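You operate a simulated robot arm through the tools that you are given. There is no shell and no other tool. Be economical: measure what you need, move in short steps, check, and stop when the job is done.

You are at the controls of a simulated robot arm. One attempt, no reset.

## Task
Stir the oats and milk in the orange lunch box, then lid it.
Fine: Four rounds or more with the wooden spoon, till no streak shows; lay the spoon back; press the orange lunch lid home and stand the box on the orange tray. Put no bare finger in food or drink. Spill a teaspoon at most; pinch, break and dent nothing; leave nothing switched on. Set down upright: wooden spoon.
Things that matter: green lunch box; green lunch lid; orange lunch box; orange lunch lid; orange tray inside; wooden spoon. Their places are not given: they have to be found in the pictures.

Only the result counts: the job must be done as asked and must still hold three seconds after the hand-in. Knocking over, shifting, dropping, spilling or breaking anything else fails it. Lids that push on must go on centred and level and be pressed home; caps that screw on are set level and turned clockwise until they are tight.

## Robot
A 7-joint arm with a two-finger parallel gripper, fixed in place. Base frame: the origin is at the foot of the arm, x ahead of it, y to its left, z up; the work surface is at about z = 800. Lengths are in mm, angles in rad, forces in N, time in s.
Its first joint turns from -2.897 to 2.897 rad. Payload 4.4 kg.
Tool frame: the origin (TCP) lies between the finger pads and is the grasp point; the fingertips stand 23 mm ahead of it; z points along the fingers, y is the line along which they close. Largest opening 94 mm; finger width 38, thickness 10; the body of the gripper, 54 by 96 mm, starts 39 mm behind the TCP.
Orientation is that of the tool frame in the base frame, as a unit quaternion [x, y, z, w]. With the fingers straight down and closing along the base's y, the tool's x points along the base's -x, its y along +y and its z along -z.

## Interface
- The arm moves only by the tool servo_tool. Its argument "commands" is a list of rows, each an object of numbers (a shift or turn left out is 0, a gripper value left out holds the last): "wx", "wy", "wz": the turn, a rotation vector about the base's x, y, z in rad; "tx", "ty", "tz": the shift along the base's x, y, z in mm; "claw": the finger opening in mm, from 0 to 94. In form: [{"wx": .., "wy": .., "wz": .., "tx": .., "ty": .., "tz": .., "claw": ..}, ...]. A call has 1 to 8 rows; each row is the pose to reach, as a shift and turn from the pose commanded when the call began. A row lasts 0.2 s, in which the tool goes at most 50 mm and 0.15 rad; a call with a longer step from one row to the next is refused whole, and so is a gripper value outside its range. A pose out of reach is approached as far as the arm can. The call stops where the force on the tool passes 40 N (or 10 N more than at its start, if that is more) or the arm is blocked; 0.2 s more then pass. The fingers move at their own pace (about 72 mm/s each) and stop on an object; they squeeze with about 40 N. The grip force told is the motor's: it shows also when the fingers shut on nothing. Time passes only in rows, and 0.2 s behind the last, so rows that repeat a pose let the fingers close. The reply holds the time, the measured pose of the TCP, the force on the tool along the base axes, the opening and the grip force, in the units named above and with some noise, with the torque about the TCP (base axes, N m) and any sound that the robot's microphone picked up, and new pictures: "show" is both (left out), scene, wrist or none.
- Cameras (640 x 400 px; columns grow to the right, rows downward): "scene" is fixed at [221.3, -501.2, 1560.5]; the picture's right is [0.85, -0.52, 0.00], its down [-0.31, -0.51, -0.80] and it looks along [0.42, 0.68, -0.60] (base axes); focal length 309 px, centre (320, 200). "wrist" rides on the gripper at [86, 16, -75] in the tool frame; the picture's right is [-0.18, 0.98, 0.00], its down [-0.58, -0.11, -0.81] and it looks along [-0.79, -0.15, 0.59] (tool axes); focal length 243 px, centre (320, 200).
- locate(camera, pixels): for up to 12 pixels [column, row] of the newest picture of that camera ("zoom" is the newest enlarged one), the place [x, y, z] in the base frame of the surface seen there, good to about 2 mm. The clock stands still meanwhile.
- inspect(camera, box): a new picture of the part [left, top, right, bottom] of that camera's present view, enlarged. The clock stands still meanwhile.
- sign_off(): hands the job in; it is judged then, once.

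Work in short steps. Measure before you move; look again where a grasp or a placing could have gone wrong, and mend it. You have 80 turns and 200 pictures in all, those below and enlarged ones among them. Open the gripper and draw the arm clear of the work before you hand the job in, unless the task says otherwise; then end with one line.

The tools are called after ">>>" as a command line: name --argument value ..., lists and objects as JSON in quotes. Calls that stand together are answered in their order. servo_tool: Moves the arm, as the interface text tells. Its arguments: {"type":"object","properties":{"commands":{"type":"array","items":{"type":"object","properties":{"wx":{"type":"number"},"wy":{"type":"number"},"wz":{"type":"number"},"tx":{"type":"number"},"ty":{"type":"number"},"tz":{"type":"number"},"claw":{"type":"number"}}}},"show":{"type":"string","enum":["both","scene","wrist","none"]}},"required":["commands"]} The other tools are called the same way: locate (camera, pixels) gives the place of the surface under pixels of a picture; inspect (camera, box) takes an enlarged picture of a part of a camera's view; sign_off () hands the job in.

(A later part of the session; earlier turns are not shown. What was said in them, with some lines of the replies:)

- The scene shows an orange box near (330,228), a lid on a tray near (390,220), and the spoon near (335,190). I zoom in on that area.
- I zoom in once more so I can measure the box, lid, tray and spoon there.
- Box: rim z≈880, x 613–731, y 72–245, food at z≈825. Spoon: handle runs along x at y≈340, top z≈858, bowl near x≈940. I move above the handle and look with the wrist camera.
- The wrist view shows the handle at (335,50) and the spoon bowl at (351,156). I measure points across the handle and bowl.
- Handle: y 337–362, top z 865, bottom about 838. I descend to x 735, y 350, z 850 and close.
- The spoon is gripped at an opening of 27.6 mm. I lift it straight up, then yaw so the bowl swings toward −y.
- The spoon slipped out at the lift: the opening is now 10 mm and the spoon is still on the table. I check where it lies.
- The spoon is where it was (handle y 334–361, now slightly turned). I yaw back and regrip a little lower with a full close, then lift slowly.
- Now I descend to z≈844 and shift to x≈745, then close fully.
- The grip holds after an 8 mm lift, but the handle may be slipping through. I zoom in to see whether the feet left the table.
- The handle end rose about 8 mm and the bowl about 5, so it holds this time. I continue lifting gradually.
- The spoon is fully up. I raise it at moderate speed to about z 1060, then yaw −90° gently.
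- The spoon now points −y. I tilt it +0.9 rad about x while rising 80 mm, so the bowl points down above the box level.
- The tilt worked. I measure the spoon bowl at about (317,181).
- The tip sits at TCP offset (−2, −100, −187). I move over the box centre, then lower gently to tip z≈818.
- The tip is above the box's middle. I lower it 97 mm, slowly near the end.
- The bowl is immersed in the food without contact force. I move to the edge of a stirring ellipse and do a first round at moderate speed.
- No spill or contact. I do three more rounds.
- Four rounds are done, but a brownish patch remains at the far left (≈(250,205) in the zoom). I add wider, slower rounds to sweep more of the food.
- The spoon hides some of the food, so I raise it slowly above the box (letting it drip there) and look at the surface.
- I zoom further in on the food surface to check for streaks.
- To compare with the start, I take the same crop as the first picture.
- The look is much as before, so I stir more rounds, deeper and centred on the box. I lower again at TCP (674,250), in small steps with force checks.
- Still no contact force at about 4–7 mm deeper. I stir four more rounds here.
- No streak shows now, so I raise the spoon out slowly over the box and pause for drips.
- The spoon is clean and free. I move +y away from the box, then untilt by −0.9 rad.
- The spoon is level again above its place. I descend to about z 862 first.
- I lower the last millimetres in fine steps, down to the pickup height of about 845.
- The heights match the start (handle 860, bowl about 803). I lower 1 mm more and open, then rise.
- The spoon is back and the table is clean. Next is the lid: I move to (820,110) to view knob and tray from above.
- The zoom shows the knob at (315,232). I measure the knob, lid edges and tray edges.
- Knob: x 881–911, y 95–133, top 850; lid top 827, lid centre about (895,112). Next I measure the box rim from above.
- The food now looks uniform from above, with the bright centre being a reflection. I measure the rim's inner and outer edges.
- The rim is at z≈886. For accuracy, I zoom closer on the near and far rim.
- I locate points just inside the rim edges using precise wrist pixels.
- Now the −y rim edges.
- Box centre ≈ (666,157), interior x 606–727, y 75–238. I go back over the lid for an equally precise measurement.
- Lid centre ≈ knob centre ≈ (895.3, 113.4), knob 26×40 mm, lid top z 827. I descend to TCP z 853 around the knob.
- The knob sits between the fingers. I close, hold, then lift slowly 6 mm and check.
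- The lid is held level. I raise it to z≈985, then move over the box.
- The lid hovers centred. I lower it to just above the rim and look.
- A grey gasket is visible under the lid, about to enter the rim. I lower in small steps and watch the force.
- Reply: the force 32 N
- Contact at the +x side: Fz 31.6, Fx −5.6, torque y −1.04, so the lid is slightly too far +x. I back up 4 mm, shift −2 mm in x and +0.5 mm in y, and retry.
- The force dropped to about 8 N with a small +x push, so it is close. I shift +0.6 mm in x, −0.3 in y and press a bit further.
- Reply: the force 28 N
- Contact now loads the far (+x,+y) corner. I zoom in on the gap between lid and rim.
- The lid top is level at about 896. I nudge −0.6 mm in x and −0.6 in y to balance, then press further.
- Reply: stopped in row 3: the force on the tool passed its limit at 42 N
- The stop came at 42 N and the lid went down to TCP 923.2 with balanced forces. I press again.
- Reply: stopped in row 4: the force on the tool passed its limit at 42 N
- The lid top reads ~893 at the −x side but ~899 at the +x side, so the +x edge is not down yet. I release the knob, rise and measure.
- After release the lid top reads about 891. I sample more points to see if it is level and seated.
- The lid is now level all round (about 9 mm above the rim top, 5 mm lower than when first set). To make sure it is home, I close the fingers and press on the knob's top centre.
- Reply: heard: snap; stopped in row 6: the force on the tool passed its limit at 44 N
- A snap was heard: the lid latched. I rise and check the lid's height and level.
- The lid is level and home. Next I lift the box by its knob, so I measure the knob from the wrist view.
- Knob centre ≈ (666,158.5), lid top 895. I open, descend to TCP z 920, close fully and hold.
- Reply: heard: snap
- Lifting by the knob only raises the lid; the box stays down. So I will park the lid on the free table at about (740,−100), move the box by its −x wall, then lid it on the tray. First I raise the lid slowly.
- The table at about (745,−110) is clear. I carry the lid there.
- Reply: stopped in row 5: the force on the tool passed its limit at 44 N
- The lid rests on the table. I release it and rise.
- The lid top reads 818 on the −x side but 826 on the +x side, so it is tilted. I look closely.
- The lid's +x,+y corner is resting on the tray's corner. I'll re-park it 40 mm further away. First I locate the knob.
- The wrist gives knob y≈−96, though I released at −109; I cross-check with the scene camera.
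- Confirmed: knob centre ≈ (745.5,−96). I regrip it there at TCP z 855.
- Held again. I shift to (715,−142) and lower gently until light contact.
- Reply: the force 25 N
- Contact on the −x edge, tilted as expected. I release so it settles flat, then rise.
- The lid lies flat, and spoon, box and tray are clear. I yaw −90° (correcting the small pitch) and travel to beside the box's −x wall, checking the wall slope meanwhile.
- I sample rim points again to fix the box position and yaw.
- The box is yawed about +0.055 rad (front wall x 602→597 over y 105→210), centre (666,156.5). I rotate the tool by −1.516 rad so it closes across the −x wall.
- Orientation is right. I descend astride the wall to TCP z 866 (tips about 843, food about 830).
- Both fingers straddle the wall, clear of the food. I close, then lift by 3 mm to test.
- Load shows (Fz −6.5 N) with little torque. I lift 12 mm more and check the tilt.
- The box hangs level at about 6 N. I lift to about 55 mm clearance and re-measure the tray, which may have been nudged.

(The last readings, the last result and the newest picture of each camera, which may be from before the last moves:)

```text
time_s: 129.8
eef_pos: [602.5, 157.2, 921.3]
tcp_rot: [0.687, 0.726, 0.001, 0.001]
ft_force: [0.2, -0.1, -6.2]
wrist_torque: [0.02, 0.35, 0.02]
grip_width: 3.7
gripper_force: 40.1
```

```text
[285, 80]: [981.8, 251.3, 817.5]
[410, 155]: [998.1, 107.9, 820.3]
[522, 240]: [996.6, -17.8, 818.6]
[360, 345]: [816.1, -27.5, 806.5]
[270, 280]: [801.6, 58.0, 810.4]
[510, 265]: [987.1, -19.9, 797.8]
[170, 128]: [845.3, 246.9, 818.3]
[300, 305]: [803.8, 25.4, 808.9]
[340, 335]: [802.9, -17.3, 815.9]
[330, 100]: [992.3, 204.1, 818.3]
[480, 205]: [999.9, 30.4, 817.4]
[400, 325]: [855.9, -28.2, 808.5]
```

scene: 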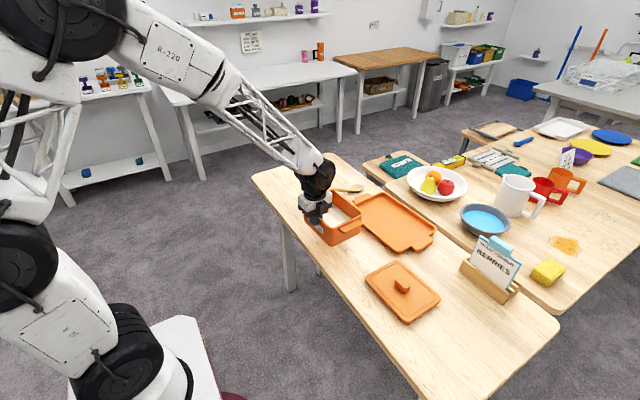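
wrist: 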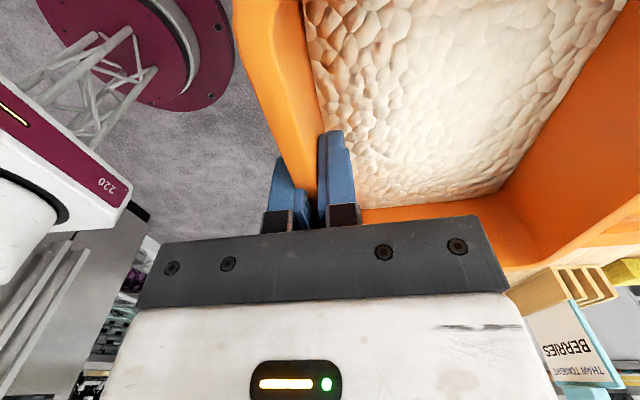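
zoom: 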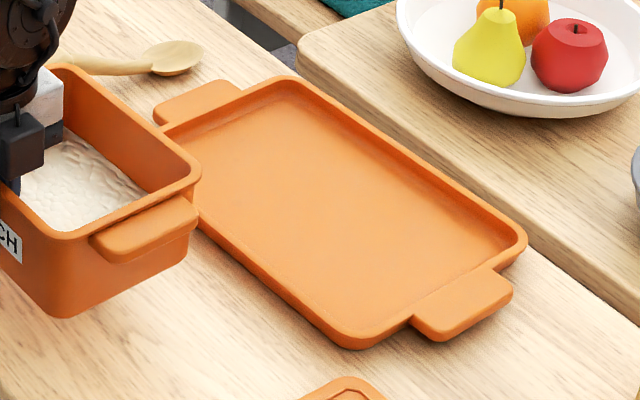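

Tray outer: x 801–1000, y −28–251, so centre (900,112) and not meaningfully moved. I carry the box slowly by (+234, −41) with −0.055 rad yaw.

>>> servo_tool --commands '[{"tx": 4, "ty": -1}, {"tx": 14, "ty": -3}, {"tx": 30, "ty": -5}, {"tx": 50, "ty": -9, "wz": -0.01}, {"tx": 72, "ty": -13, "wz": -0.015}, {"tx": 95, "ty": -17, "wz": -0.02}, {"tx": 117, "ty": -21, "wz": -0.03}, {"tx": 130, "ty": -23, "wz": -0.03}]' --show "scene"

>>> servo_tool --commands '[{"tx": 5, "ty": -1}, {"tx": 18, "ty": -3}, {"tx": 36, "ty": -6, "wz": -0.01}, {"tx": 56, "ty": -9, "wz": -0.015}, {"tx": 76, "ty": -13, "wz": -0.02}, {"tx": 92, "ty": -16, "wz": -0.025}, {"tx": 101, "ty": -17.5, "wz": -0.025}, {"tx": 104, "ty": -17.7, "wz": -0.025}]'

>>> inspect --camera "scene" --box '[330, 150, 450, 265]'

```text
time_s: 131.6
eef_pos: [734.2, 135.2, 920.5]
tcp_rot: [0.698, 0.716, 0.0, 0.0]
ft_force: [0.4, 0.9, -6.6]
wrist_torque: [0.02, 0.33, 0.02]
grip_width: 4.0
gripper_force: 39.9
```

scene: 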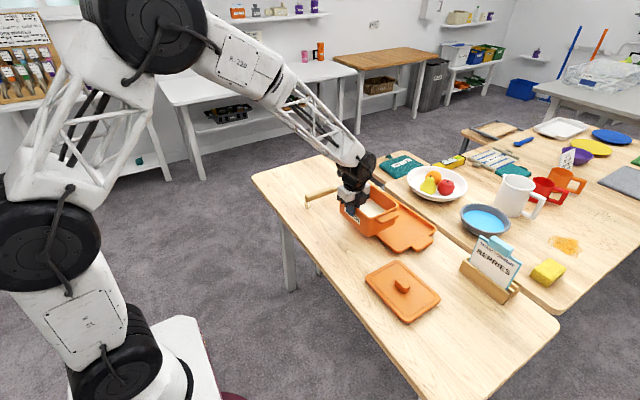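

```text
time_s: 133.4
eef_pos: [836.1, 119.0, 920.6]
tcp_rot: [0.707, 0.707, 0.001, 0.0]
ft_force: [-0.4, -1.4, -5.3]
wrist_torque: [0.04, 0.35, 0.0]
grip_width: 4.0
gripper_force: 40.2
```

scene: 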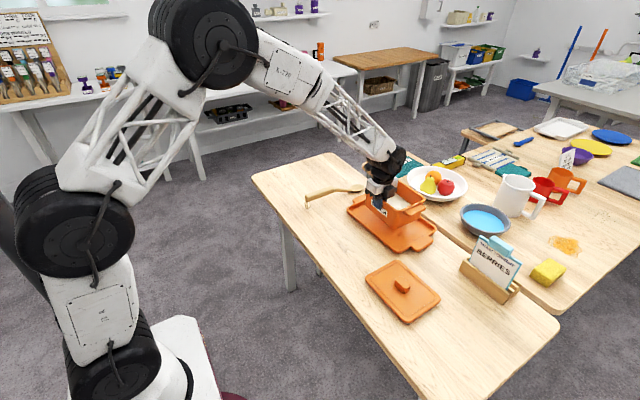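
wrist: 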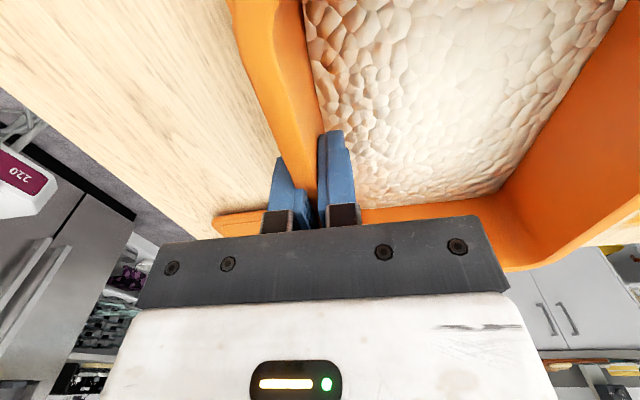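

```text
3.48 times, centred on (390, 208) of scene
```

zoom: 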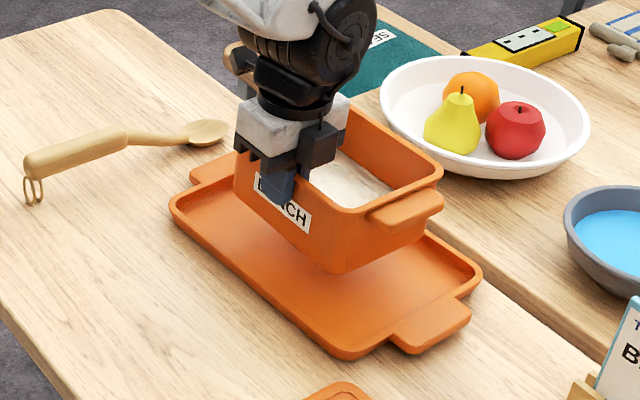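

The box is over the tray. I lower it to about 8 mm above the floor, then gently to contact.

>>> servo_tool --commands '[{"tz": -5, "ty": -1}, {"tz": -13, "ty": -2}, {"tz": -22, "ty": -2}, {"tz": -31, "ty": -2}, {"tz": -37, "ty": -2}, {"tz": -40, "ty": -2}]' --show "none"

>>> servo_tool --commands '[{"tz": -1}, {"tz": -2}, {"tz": -3}, {"tz": -4}]' --show "none"

>>> inspect --camera "scene" --box '[330, 150, 450, 265]'

```text
time_s: 134.8
eef_pos: [836.3, 114.7, 880.4]
tcp_rot: [0.706, 0.708, 0.0, -0.001]
ft_force: [1.0, 0.2, -5.1]
wrist_torque: [0.02, 0.38, -0.01]
grip_width: 3.8
gripper_force: 39.9
```

```text
time_s: 135.8
eef_pos: [837.1, 115.5, 877.0]
tcp_rot: [0.707, 0.708, 0.001, 0.0]
ft_force: [0.2, -0.2, -6.1]
wrist_torque: [0.02, 0.34, 0.01]
grip_width: 3.9
gripper_force: 40.0
```

```text
3.48 times, centred on (390, 208) of scene
```

zoom: 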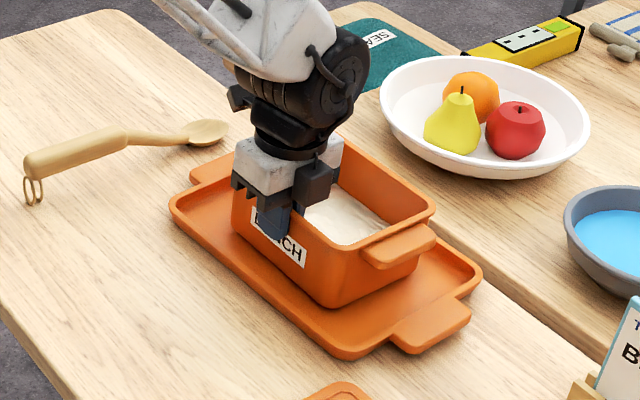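

Still hanging (−6 N) and well within the tray. I lower in 1 mm steps until the load transfers.

>>> servo_tool --commands '[{"tz": -0.7}, {"tz": -1.4}, {"tz": -2}]' --show "none"

>>> servo_tool --commands '[{"tz": -0.7}, {"tz": -1.4}, {"tz": -2}]' --show "none"

>>> servo_tool --commands '[{"tz": -0.5}, {"tz": -1}]' --show "none"

```text
time_s: 136.6
eef_pos: [836.9, 114.9, 876.2]
tcp_rot: [0.706, 0.708, 0.0, -0.001]
ft_force: [0.2, 0.3, -5.2]
wrist_torque: [0.05, 0.38, -0.03]
grip_width: 4.1
gripper_force: 40.0
```

```text
time_s: 137.4
eef_pos: [836.3, 115.8, 873.3]
tcp_rot: [0.707, 0.708, 0.001, -0.001]
ft_force: [0.7, -0.8, -5.8]
wrist_torque: [0.08, 0.35, 0.04]
grip_width: 3.7
gripper_force: 40.0
```

```text
time_s: 138.0
eef_pos: [836.9, 116.3, 871.7]
tcp_rot: [0.706, 0.708, 0.001, -0.001]
ft_force: [0.0, -0.1, -5.6]
wrist_torque: [-0.04, 0.27, -0.02]
grip_width: 4.1
gripper_force: 40.2
5 turns are left
```

I have few turns left, so I batch: set the box down and release, rise, yaw back, raster-measure the box rim from a hover, then hover by the lid (knob ≈ (720,−140)) and raster-measure its knob and edges.

>>> servo_tool --commands '[{"tz": -0.8}, {"tz": -1.6}, {"tz": -2.4}, {"tz": -3.2}, {"tz": -3.8}]' --show "none"

>>> servo_tool --commands '[{"claw": 20}, {"claw": 60}, {"claw": 60}, {"claw": 60, "tz": 15}, {"tz": 45}, {"tz": 85}, {"tz": 130}, {"tz": 170}]' --show "none"

>>> servo_tool --commands '[{"wz": 0.14, "tz": 10}, {"wz": 0.28, "tz": 20}, {"wz": 0.42, "tz": 30}, {"wz": 0.56, "tz": 38}, {"wz": 0.7, "tz": 38}, {"wz": 0.84, "tz": 38}, {"wz": 0.98, "tz": 38}, {"wz": 1.12, "tz": 38}]' --show "none"

>>> servo_tool --commands '[{"wz": 0.14, "tx": -8, "ty": -2}, {"wz": 0.28, "tx": -16, "ty": -4}, {"wz": 0.42, "tx": -25, "ty": -5}, {"wz": 0.449, "tx": -25, "ty": -5}, {"wz": 0.449, "tx": -25, "ty": -5}]'

>>> inspect --camera "wrist" --box '[200, 0, 460, 170]'

>>> locate --camera "zoom" --pixels '[[320, 92], [320, 98], [320, 102], [320, 106], [320, 110], [320, 114], [320, 118], [320, 122], [320, 126], [320, 130], [320, 136], [320, 142]]'

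>>> locate --camera "zoom" --pixels '[[340, 332], [340, 338], [340, 342], [340, 346], [340, 350], [340, 354], [340, 358], [340, 362], [340, 366], [340, 370], [340, 376], [340, 382]]'

>>> locate --camera "zoom" --pixels '[[135, 250], [140, 250], [145, 250], [150, 250], [155, 250], [160, 250], [165, 250], [170, 250], [175, 250], [180, 250], [186, 250], [192, 250]]'

>>> locate --camera "zoom" --pixels '[[475, 200], [480, 200], [485, 200], [490, 200], [495, 200], [500, 200], [505, 200], [510, 200], [515, 200], [520, 200], [526, 200], [532, 200]]'

>>> locate --camera "zoom" --pixels '[[430, 62], [430, 68], [430, 72], [430, 76], [430, 80], [430, 84], [430, 88], [430, 92], [430, 96], [430, 100], [430, 106], [430, 112]]'

>>> servo_tool --commands '[{"tx": -15, "ty": -20}, {"tx": -38, "ty": -52}, {"tx": -62, "ty": -85}, {"tx": -87, "ty": -118}, {"tx": -112, "ty": -152}, {"tx": -137, "ty": -186}, {"tx": -164, "ty": -222}, {"tx": -185, "ty": -252, "tz": -8}]'

>>> inspect --camera "wrist" --box '[240, 10, 430, 150]'

>>> locate --camera "zoom" --pixels '[[260, 250], [270, 250], [278, 250], [286, 250], [294, 250], [310, 250], [330, 250], [350, 250], [360, 250], [368, 250], [378, 250], [388, 250]]'

>>> locate --camera "zoom" --pixels '[[326, 190], [326, 200], [326, 208], [326, 216], [326, 224], [326, 232], [326, 240], [326, 256], [326, 264], [326, 272], [326, 280], [326, 290]]'

>>> locate --camera "zoom" --pixels '[[200, 66], [200, 74], [200, 80], [200, 86], [200, 92], [200, 100], [420, 18], [420, 26], [420, 32], [420, 38], [420, 44], [420, 52]]'

>>> inspect --camera "scene" --box '[290, 160, 450, 310]'

```text
time_s: 139.0
eef_pos: [836.8, 116.3, 870.8]
tcp_rot: [0.707, 0.707, 0.002, 0.001]
ft_force: [-0.2, -0.5, 3.4]
wrist_torque: [0.07, 0.37, 0.03]
grip_width: 3.9
gripper_force: 40.5
stopped in row 5: the force on the tool passed its limit at 41 N (the readings are from after the stop); the commanded pose is now the measured one
```

```text
time_s: 140.8
eef_pos: [837.3, 119.1, 1040.7]
tcp_rot: [0.707, 0.707, 0.002, 0.0]
ft_force: [0.2, -0.3, 0.5]
wrist_torque: [-0.01, -0.02, 0.02]
grip_width: 59.8
gripper_force: 0.0
```

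```text
time_s: 142.6
eef_pos: [837.2, 118.5, 1079.5]
tcp_rot: [0.222, 0.975, 0.002, 0.0]
ft_force: [-0.3, -0.4, 0.0]
wrist_torque: [-0.01, 0.01, 0.0]
grip_width: 59.8
gripper_force: 0.1
```

```text
time_s: 143.8
eef_pos: [812.8, 111.5, 1079.5]
tcp_rot: [0.0, 1.0, 0.001, 0.0]
ft_force: [0.3, 0.3, -0.8]
wrist_torque: [0.0, 0.04, 0.02]
grip_width: 60.0
gripper_force: 0.0
```

scene: 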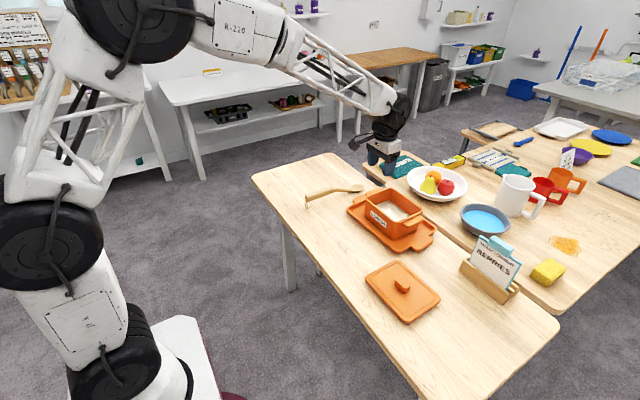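
wrist: 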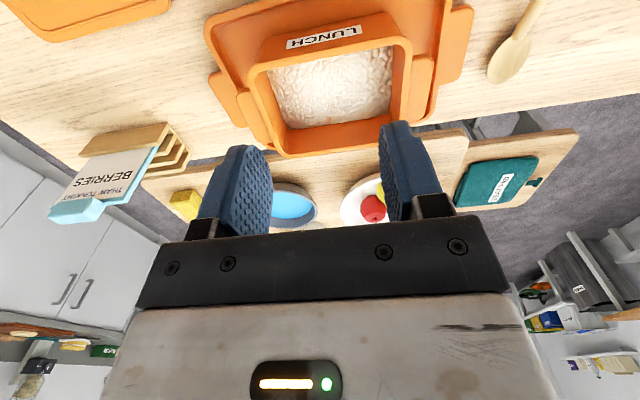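

```text
2.35 times, centred on (330, 85) of wrist
```

zoom: 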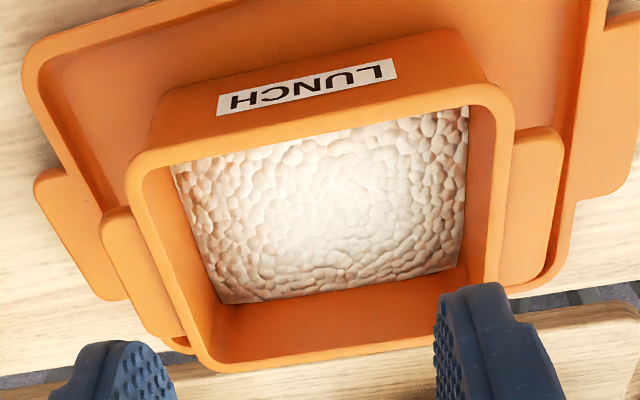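

```text
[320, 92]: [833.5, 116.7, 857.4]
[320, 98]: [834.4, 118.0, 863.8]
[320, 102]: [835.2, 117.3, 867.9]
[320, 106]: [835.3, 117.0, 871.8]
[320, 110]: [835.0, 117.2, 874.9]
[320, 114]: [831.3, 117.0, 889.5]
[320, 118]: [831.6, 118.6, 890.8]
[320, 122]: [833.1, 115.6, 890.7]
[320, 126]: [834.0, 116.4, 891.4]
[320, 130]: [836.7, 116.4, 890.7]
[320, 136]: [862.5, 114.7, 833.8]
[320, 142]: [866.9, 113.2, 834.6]
```

```text
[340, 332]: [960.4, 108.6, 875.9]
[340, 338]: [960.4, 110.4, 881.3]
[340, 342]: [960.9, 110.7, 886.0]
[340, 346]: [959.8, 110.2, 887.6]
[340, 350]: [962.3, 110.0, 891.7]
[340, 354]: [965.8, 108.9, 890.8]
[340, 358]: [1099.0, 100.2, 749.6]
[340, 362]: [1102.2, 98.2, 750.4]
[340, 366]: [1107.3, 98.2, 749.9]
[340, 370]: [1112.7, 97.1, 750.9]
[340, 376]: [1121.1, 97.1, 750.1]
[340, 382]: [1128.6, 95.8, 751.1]
```

```text
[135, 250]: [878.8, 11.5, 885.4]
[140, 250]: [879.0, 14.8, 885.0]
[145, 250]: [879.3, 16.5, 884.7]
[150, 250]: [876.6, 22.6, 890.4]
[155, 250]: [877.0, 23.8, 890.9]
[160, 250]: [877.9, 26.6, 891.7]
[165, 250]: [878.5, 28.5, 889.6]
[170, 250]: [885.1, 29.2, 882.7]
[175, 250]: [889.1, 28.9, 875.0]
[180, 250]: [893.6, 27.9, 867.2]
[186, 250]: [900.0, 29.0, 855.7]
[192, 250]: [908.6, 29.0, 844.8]
```

```text
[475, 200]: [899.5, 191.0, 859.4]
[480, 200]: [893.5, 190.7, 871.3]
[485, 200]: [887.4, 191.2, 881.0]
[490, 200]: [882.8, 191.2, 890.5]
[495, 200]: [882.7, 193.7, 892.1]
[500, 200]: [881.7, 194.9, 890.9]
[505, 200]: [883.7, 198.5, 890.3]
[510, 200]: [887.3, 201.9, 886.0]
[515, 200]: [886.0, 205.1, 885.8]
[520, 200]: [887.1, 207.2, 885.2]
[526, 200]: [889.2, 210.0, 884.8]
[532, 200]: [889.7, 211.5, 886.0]
```

```text
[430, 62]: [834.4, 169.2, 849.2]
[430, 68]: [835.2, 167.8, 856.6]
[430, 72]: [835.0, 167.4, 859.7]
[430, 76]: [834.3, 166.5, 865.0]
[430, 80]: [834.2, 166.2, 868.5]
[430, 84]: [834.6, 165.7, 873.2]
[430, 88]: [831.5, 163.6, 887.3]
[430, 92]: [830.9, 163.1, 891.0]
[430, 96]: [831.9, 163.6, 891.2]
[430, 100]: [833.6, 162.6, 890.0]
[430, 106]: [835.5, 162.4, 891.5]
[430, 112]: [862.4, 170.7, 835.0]
```

```text
time_s: 145.6
eef_pos: [626.4, -141.0, 1070.5]
tcp_rot: [0.001, 1.0, 0.002, 0.0]
ft_force: [-1.1, 0.2, -0.1]
wrist_torque: [0.0, -0.01, 0.0]
grip_width: 60.1
gripper_force: 0.0
```

scene: 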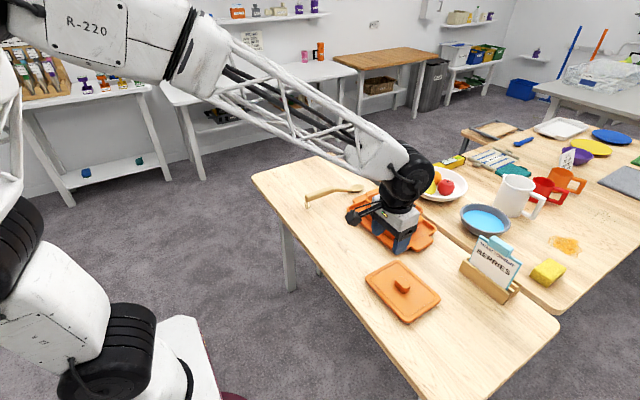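
wrist: 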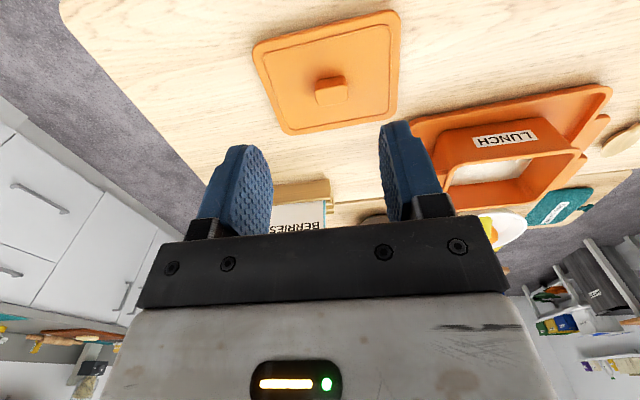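

```text
2.86 times, centred on (335, 80) of wrist
```

zoom: 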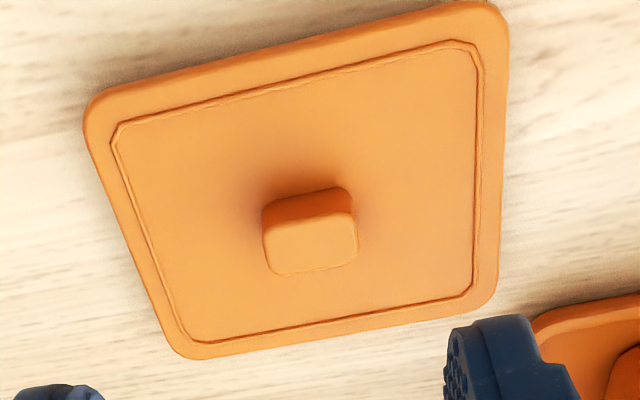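

```text
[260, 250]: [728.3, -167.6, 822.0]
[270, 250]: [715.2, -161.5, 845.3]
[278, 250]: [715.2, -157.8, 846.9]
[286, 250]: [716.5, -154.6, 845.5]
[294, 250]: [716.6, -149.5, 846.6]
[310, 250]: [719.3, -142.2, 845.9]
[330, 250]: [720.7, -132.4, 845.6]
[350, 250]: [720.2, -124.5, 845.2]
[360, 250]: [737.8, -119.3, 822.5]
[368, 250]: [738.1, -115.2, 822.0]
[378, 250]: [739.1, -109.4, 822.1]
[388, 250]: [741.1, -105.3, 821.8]
```

```text
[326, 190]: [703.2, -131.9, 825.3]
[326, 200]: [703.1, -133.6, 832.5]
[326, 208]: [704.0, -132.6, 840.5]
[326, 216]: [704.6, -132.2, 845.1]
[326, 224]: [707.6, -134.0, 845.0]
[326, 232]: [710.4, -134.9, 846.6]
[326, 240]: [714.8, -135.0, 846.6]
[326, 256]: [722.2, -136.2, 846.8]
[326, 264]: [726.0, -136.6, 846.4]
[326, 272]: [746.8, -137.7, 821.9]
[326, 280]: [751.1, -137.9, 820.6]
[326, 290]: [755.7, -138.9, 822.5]
```

```text
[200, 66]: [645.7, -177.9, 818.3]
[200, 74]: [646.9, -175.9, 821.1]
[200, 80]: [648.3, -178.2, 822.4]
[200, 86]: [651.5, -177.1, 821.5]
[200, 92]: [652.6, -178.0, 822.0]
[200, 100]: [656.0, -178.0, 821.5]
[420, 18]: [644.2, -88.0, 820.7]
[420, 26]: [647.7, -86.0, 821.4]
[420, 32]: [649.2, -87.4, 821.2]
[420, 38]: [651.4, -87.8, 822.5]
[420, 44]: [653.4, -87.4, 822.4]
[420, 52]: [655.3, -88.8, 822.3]
```

```text
2.67 times, centred on (370, 235) of scene
4 turns are left
```

zoom: 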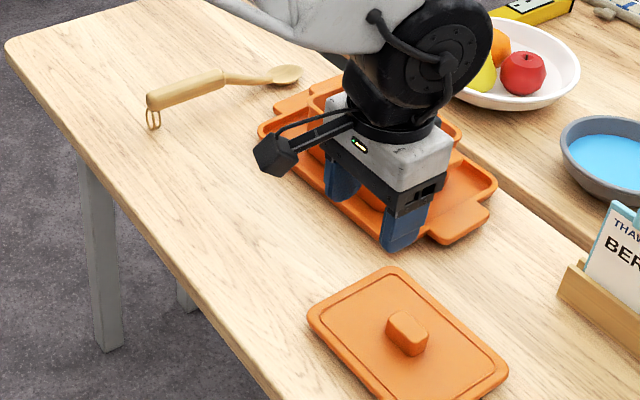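

Box now sits square in the tray: centre (899,110.1), rim z 891, yaw ≈ 0. Lid knob centre (716,−142), lid top 822. I pick up the lid, carry it over the box, and lower to first contact with force readings.

>>> servo_tool --commands '[{"tx": 40, "ty": -0.6, "tz": -25, "claw": 76}, {"tx": 80, "ty": -1.2, "tz": -50}, {"tx": 89.3, "ty": -1.2, "tz": -95}, {"tx": 89.3, "ty": -1.2, "tz": -140}, {"tx": 89.3, "ty": -1.2, "tz": -180}, {"tx": 89.3, "ty": -1.2, "tz": -208}, {"tx": 89.3, "ty": -1.2, "tz": -220}, {"tx": 89.3, "ty": -1.2, "tz": -223}]' --show "none"

>>> servo_tool --commands '[{"claw": 0}, {"claw": 0}, {"claw": 0}, {"claw": 0}, {"claw": 0}]' --show "wrist"

>>> servo_tool --commands '[{"tz": 2}, {"tz": 6}, {"tz": 14}, {"tz": 28}, {"tz": 50}, {"tz": 80}, {"tz": 112}, {"tz": 137}]' --show "none"

>>> servo_tool --commands '[{"tx": 5, "ty": 7}, {"tx": 16, "ty": 22}, {"tx": 31, "ty": 43}, {"tx": 47, "ty": 65}, {"tx": 63, "ty": 87}, {"tx": 79, "ty": 109}, {"tx": 92, "ty": 126}, {"tx": 98, "ty": 135}]' --show "none"

>>> servo_tool --commands '[{"tx": 6, "ty": 8}, {"tx": 18, "ty": 25}, {"tx": 33, "ty": 45}, {"tx": 49, "ty": 67}, {"tx": 64, "ty": 88}, {"tx": 76, "ty": 105}, {"tx": 83, "ty": 115}, {"tx": 85, "ty": 117.1}]' --show "scene"

>>> servo_tool --commands '[{"tz": -10}, {"tz": -20}, {"tz": -30}, {"tz": -38}, {"tz": -43}, {"tz": -46}, {"tz": -46}]' --show "none"

>>> inspect --camera "scene" --box '[340, 160, 440, 250]'

>>> servo_tool --commands '[{"tz": -1}, {"tz": -2}, {"tz": -3}, {"tz": -4}]' --show "none"

>>> servo_tool --commands '[{"tz": -1}, {"tz": -2}, {"tz": -3}]' --show "none"

>>> inspect --camera "scene" --box '[340, 160, 440, 250]'

```text
time_s: 147.4
eef_pos: [716.9, -142.6, 848.6]
tcp_rot: [0.0, 1.0, 0.003, -0.002]
ft_force: [-1.3, -0.6, 0.7]
wrist_torque: [0.01, -0.02, -0.04]
grip_width: 75.9
gripper_force: 0.1
```

```text
time_s: 148.6
eef_pos: [717.5, -142.1, 848.5]
tcp_rot: [-0.001, 1.0, 0.002, -0.002]
ft_force: [0.2, 0.5, 1.4]
wrist_torque: [0.02, -0.04, 0.04]
grip_width: 43.2
gripper_force: 39.8
```

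wrist: 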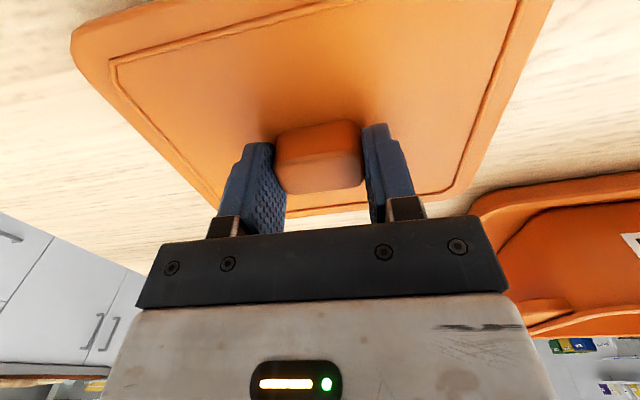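

```text
time_s: 150.4
eef_pos: [716.6, -140.9, 987.0]
tcp_rot: [0.0, 1.0, 0.002, -0.002]
ft_force: [-0.8, 0.1, -0.4]
wrist_torque: [-0.07, -0.03, 0.0]
grip_width: 43.3
gripper_force: 39.7
```

```text
time_s: 152.2
eef_pos: [814.8, -9.2, 984.8]
tcp_rot: [0.001, 1.0, 0.002, -0.001]
ft_force: [-0.3, -0.7, -0.6]
wrist_torque: [0.0, 0.0, 0.02]
grip_width: 43.1
gripper_force: 40.3
```

```text
time_s: 154.0
eef_pos: [900.3, 111.4, 984.5]
tcp_rot: [0.0, 1.0, 0.002, -0.002]
ft_force: [0.6, 0.5, -0.3]
wrist_torque: [0.0, 0.0, 0.03]
grip_width: 43.2
gripper_force: 39.6
```

scene: 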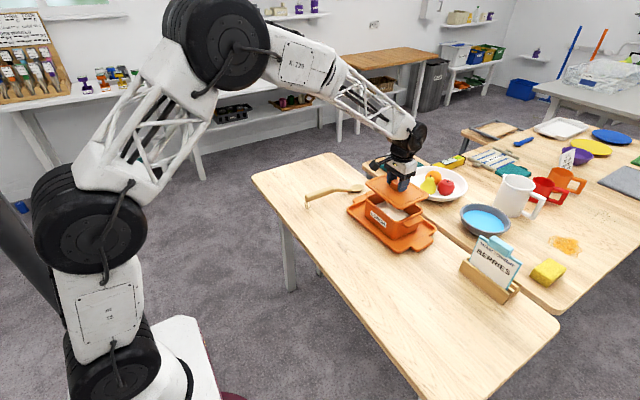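

```text
time_s: 155.6
eef_pos: [899.4, 110.2, 938.2]
tcp_rot: [0.0, 1.0, 0.002, 0.0]
ft_force: [0.3, 0.3, -0.3]
wrist_torque: [0.01, -0.03, 0.01]
grip_width: 43.4
gripper_force: 39.5
```

```text
4.44 times, centred on (390, 205) of scene
```

zoom: 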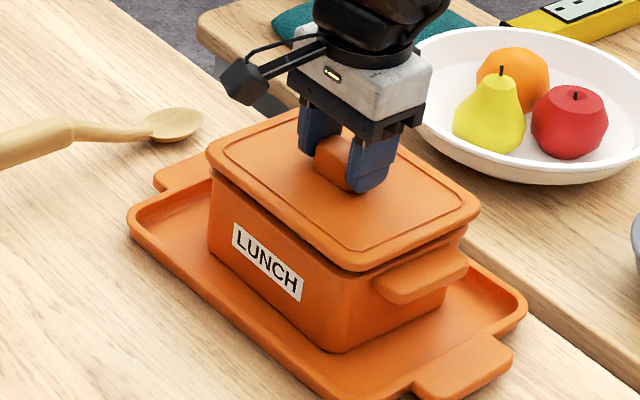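

```text
time_s: 156.6
eef_pos: [900.7, 109.2, 934.6]
tcp_rot: [0.0, 1.0, 0.002, -0.001]
ft_force: [0.2, 0.2, -0.3]
wrist_torque: [0.02, 0.03, -0.02]
grip_width: 43.2
gripper_force: 39.7
```

```text
time_s: 157.4
eef_pos: [899.6, 108.4, 932.0]
tcp_rot: [0.001, 1.0, 0.001, -0.001]
ft_force: [0.1, 1.5, -1.2]
wrist_torque: [0.08, -0.05, -0.07]
grip_width: 43.4
gripper_force: 40.0
```

```text
4.44 times, centred on (390, 205) of scene
3 turns are left
```

zoom: 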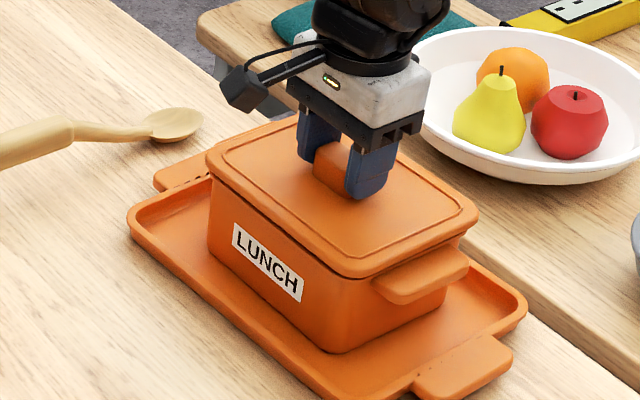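

The plug entered the rim with no contact force, so alignment is good. I seat it, release, press the knob top with closed fingers (twice), rise and inspect.

>>> servo_tool --commands '[{"tz": -1}, {"tz": -2}, {"tz": -3}, {"tz": -4}, {"tz": -5}, {"tz": -6}, {"tz": -7}, {"tz": -7}]' --show "none"

>>> servo_tool --commands '[{"claw": 55}, {"claw": 76}, {"claw": 76}, {"claw": 76}, {"tz": 20}, {"tz": 60}, {"tz": 100}, {"tz": 130}]' --show "wrist"

>>> servo_tool --commands '[{"claw": 0}, {"claw": 0}, {"claw": 0}, {"claw": 0, "tz": -30}, {"tz": -65}, {"tz": -90}, {"tz": -100}, {"tz": -103}]' --show "none"

>>> servo_tool --commands '[{"tz": -2}, {"tz": -4}, {"tz": -6}, {"tz": -8}, {"tz": -10}, {"tz": -12}, {"tz": -14}, {"tz": -16}]' --show "none"

>>> servo_tool --commands '[{"tz": -1}, {"tz": -2}, {"tz": -3}, {"tz": -4}, {"tz": -5}, {"tz": -6}]' --show "none"

>>> servo_tool --commands '[{"tz": 15}, {"tz": 50}, {"tz": 95}, {"tz": 135}]'

>>> inspect --camera "scene" --box '[340, 160, 440, 250]'

>>> locate --camera "zoom" --pixels '[[250, 150], [300, 200], [350, 260], [400, 240], [450, 215], [420, 180], [270, 140], [320, 225], [380, 215], [235, 165], [340, 160], [460, 205]]'

>>> inspect --camera "scene" --box '[290, 160, 450, 260]'

```text
time_s: 159.2
eef_pos: [900.7, 110.3, 927.9]
tcp_rot: [0.0, 1.0, 0.002, 0.0]
ft_force: [-5.0, 1.6, 23.4]
wrist_torque: [-0.15, 0.7, 0.1]
grip_width: 43.4
gripper_force: 40.1
```

```text
time_s: 161.0
eef_pos: [900.1, 109.2, 1053.9]
tcp_rot: [0.0, 1.0, 0.001, -0.002]
ft_force: [0.2, 0.3, -0.4]
wrist_torque: [-0.04, -0.02, -0.02]
grip_width: 76.3
gripper_force: 0.0
heard: snap
```

wrist: 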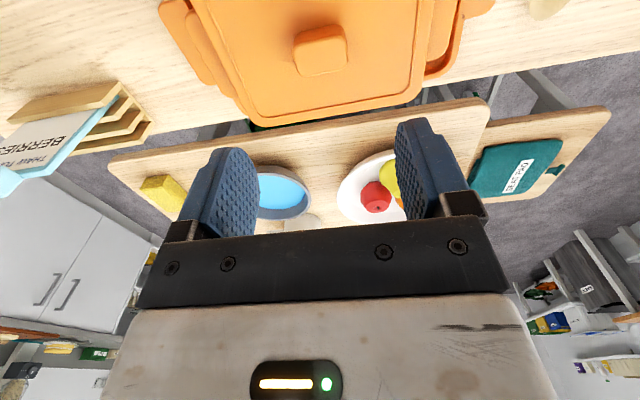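

```text
time_s: 162.8
eef_pos: [899.7, 108.6, 952.7]
tcp_rot: [0.0, 1.0, 0.002, -0.001]
ft_force: [0.1, 0.3, 0.4]
wrist_torque: [-0.02, -0.03, -0.03]
grip_width: 0.3
gripper_force: 40.2
```

```text
time_s: 164.2
eef_pos: [900.5, 108.8, 945.6]
tcp_rot: [0.0, 1.0, 0.003, 0.002]
ft_force: [-0.2, 0.8, 5.1]
wrist_torque: [0.01, 0.07, 0.02]
grip_width: 0.0
gripper_force: 40.1
stopped in row 6: the force on the tool passed its limit at 44 N (the readings are from after the stop); the commanded pose is now the measured one
```

```text
time_s: 165.0
eef_pos: [903.0, 109.5, 945.9]
tcp_rot: [0.0, 1.0, 0.002, 0.003]
ft_force: [0.0, 0.3, 4.2]
wrist_torque: [0.0, 0.09, -0.01]
grip_width: 0.1
gripper_force: 39.9
stopped in row 4: the force on the tool passed its limit at 42 N (the readings are from after the stop); the commanded pose is now the measured one
```

```text
time_s: 166.0
eef_pos: [900.3, 109.9, 1081.0]
tcp_rot: [0.001, 1.0, 0.003, 0.003]
ft_force: [0.0, 0.5, -0.7]
wrist_torque: [-0.01, -0.04, 0.01]
grip_width: 0.0
gripper_force: 40.4
```

scene: 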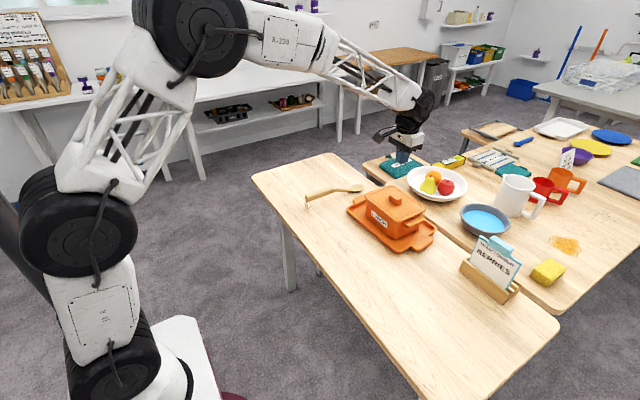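
wrist: 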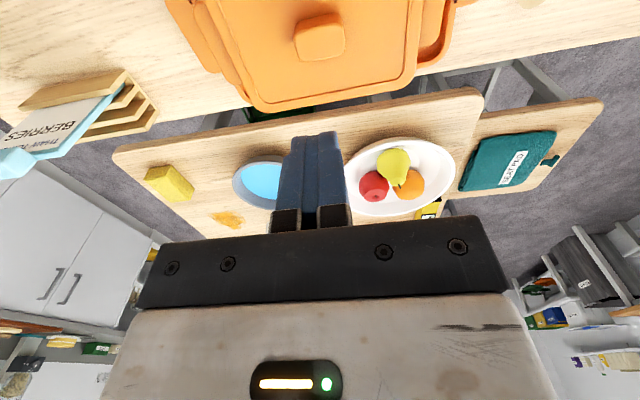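

```text
4.44 times, centred on (390, 205) of scene
```

zoom: 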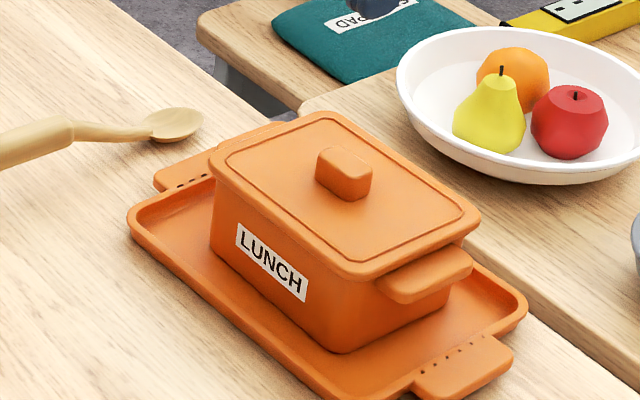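

```text
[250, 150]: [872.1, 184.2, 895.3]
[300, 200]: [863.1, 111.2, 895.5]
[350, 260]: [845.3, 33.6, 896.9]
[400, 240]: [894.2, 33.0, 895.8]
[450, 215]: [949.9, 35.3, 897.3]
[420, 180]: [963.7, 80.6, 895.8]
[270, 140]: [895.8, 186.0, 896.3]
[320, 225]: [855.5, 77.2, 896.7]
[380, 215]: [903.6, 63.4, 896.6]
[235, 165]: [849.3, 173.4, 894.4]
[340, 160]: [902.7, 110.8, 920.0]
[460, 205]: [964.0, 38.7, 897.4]
```

```text
4.00 times, centred on (370, 210) of scene
2 turns are left
```

zoom: 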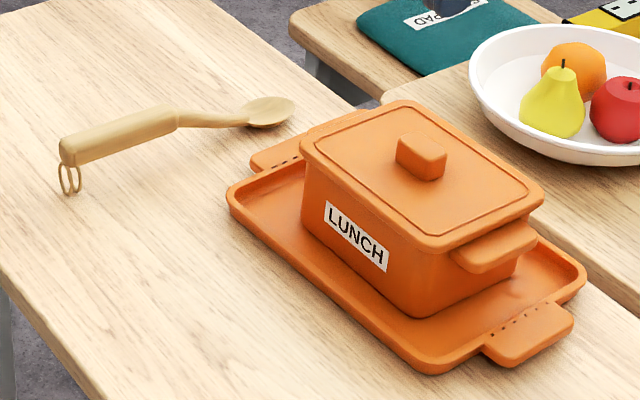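

A snap was heard and the lid is level (896 ± 1 mm all round) on the box in the tray; the spoon is back in its place. I open the gripper, draw clear and hand in.

>>> servo_tool --commands '[{"claw": 90, "tz": 20}, {"tz": 50, "tx": -20}, {"tz": 70, "tx": -60}, {"tz": 80, "tx": -100}, {"tz": 80, "tx": -140}, {"tz": 80, "tx": -140}]' --show "none"

>>> sign_off

```text
time_s: 167.4
eef_pos: [760.7, 109.6, 1159.3]
tcp_rot: [0.0, 1.0, 0.003, 0.002]
ft_force: [0.6, 0.2, 1.0]
wrist_torque: [0.02, 0.03, -0.01]
grip_width: 90.2
gripper_force: 0.0
```

```text
The job is handed in.
```

I stirred the oats and milk about ten rounds, laid the spoon back where it was, and set the box on the orange tray with its lid snapped on level. In the last picture a few small dark dots show on the tray beside its handles; I don't know what they are, but the lid rested on the tray's edge under about 44 N of force while I was setting it aside.
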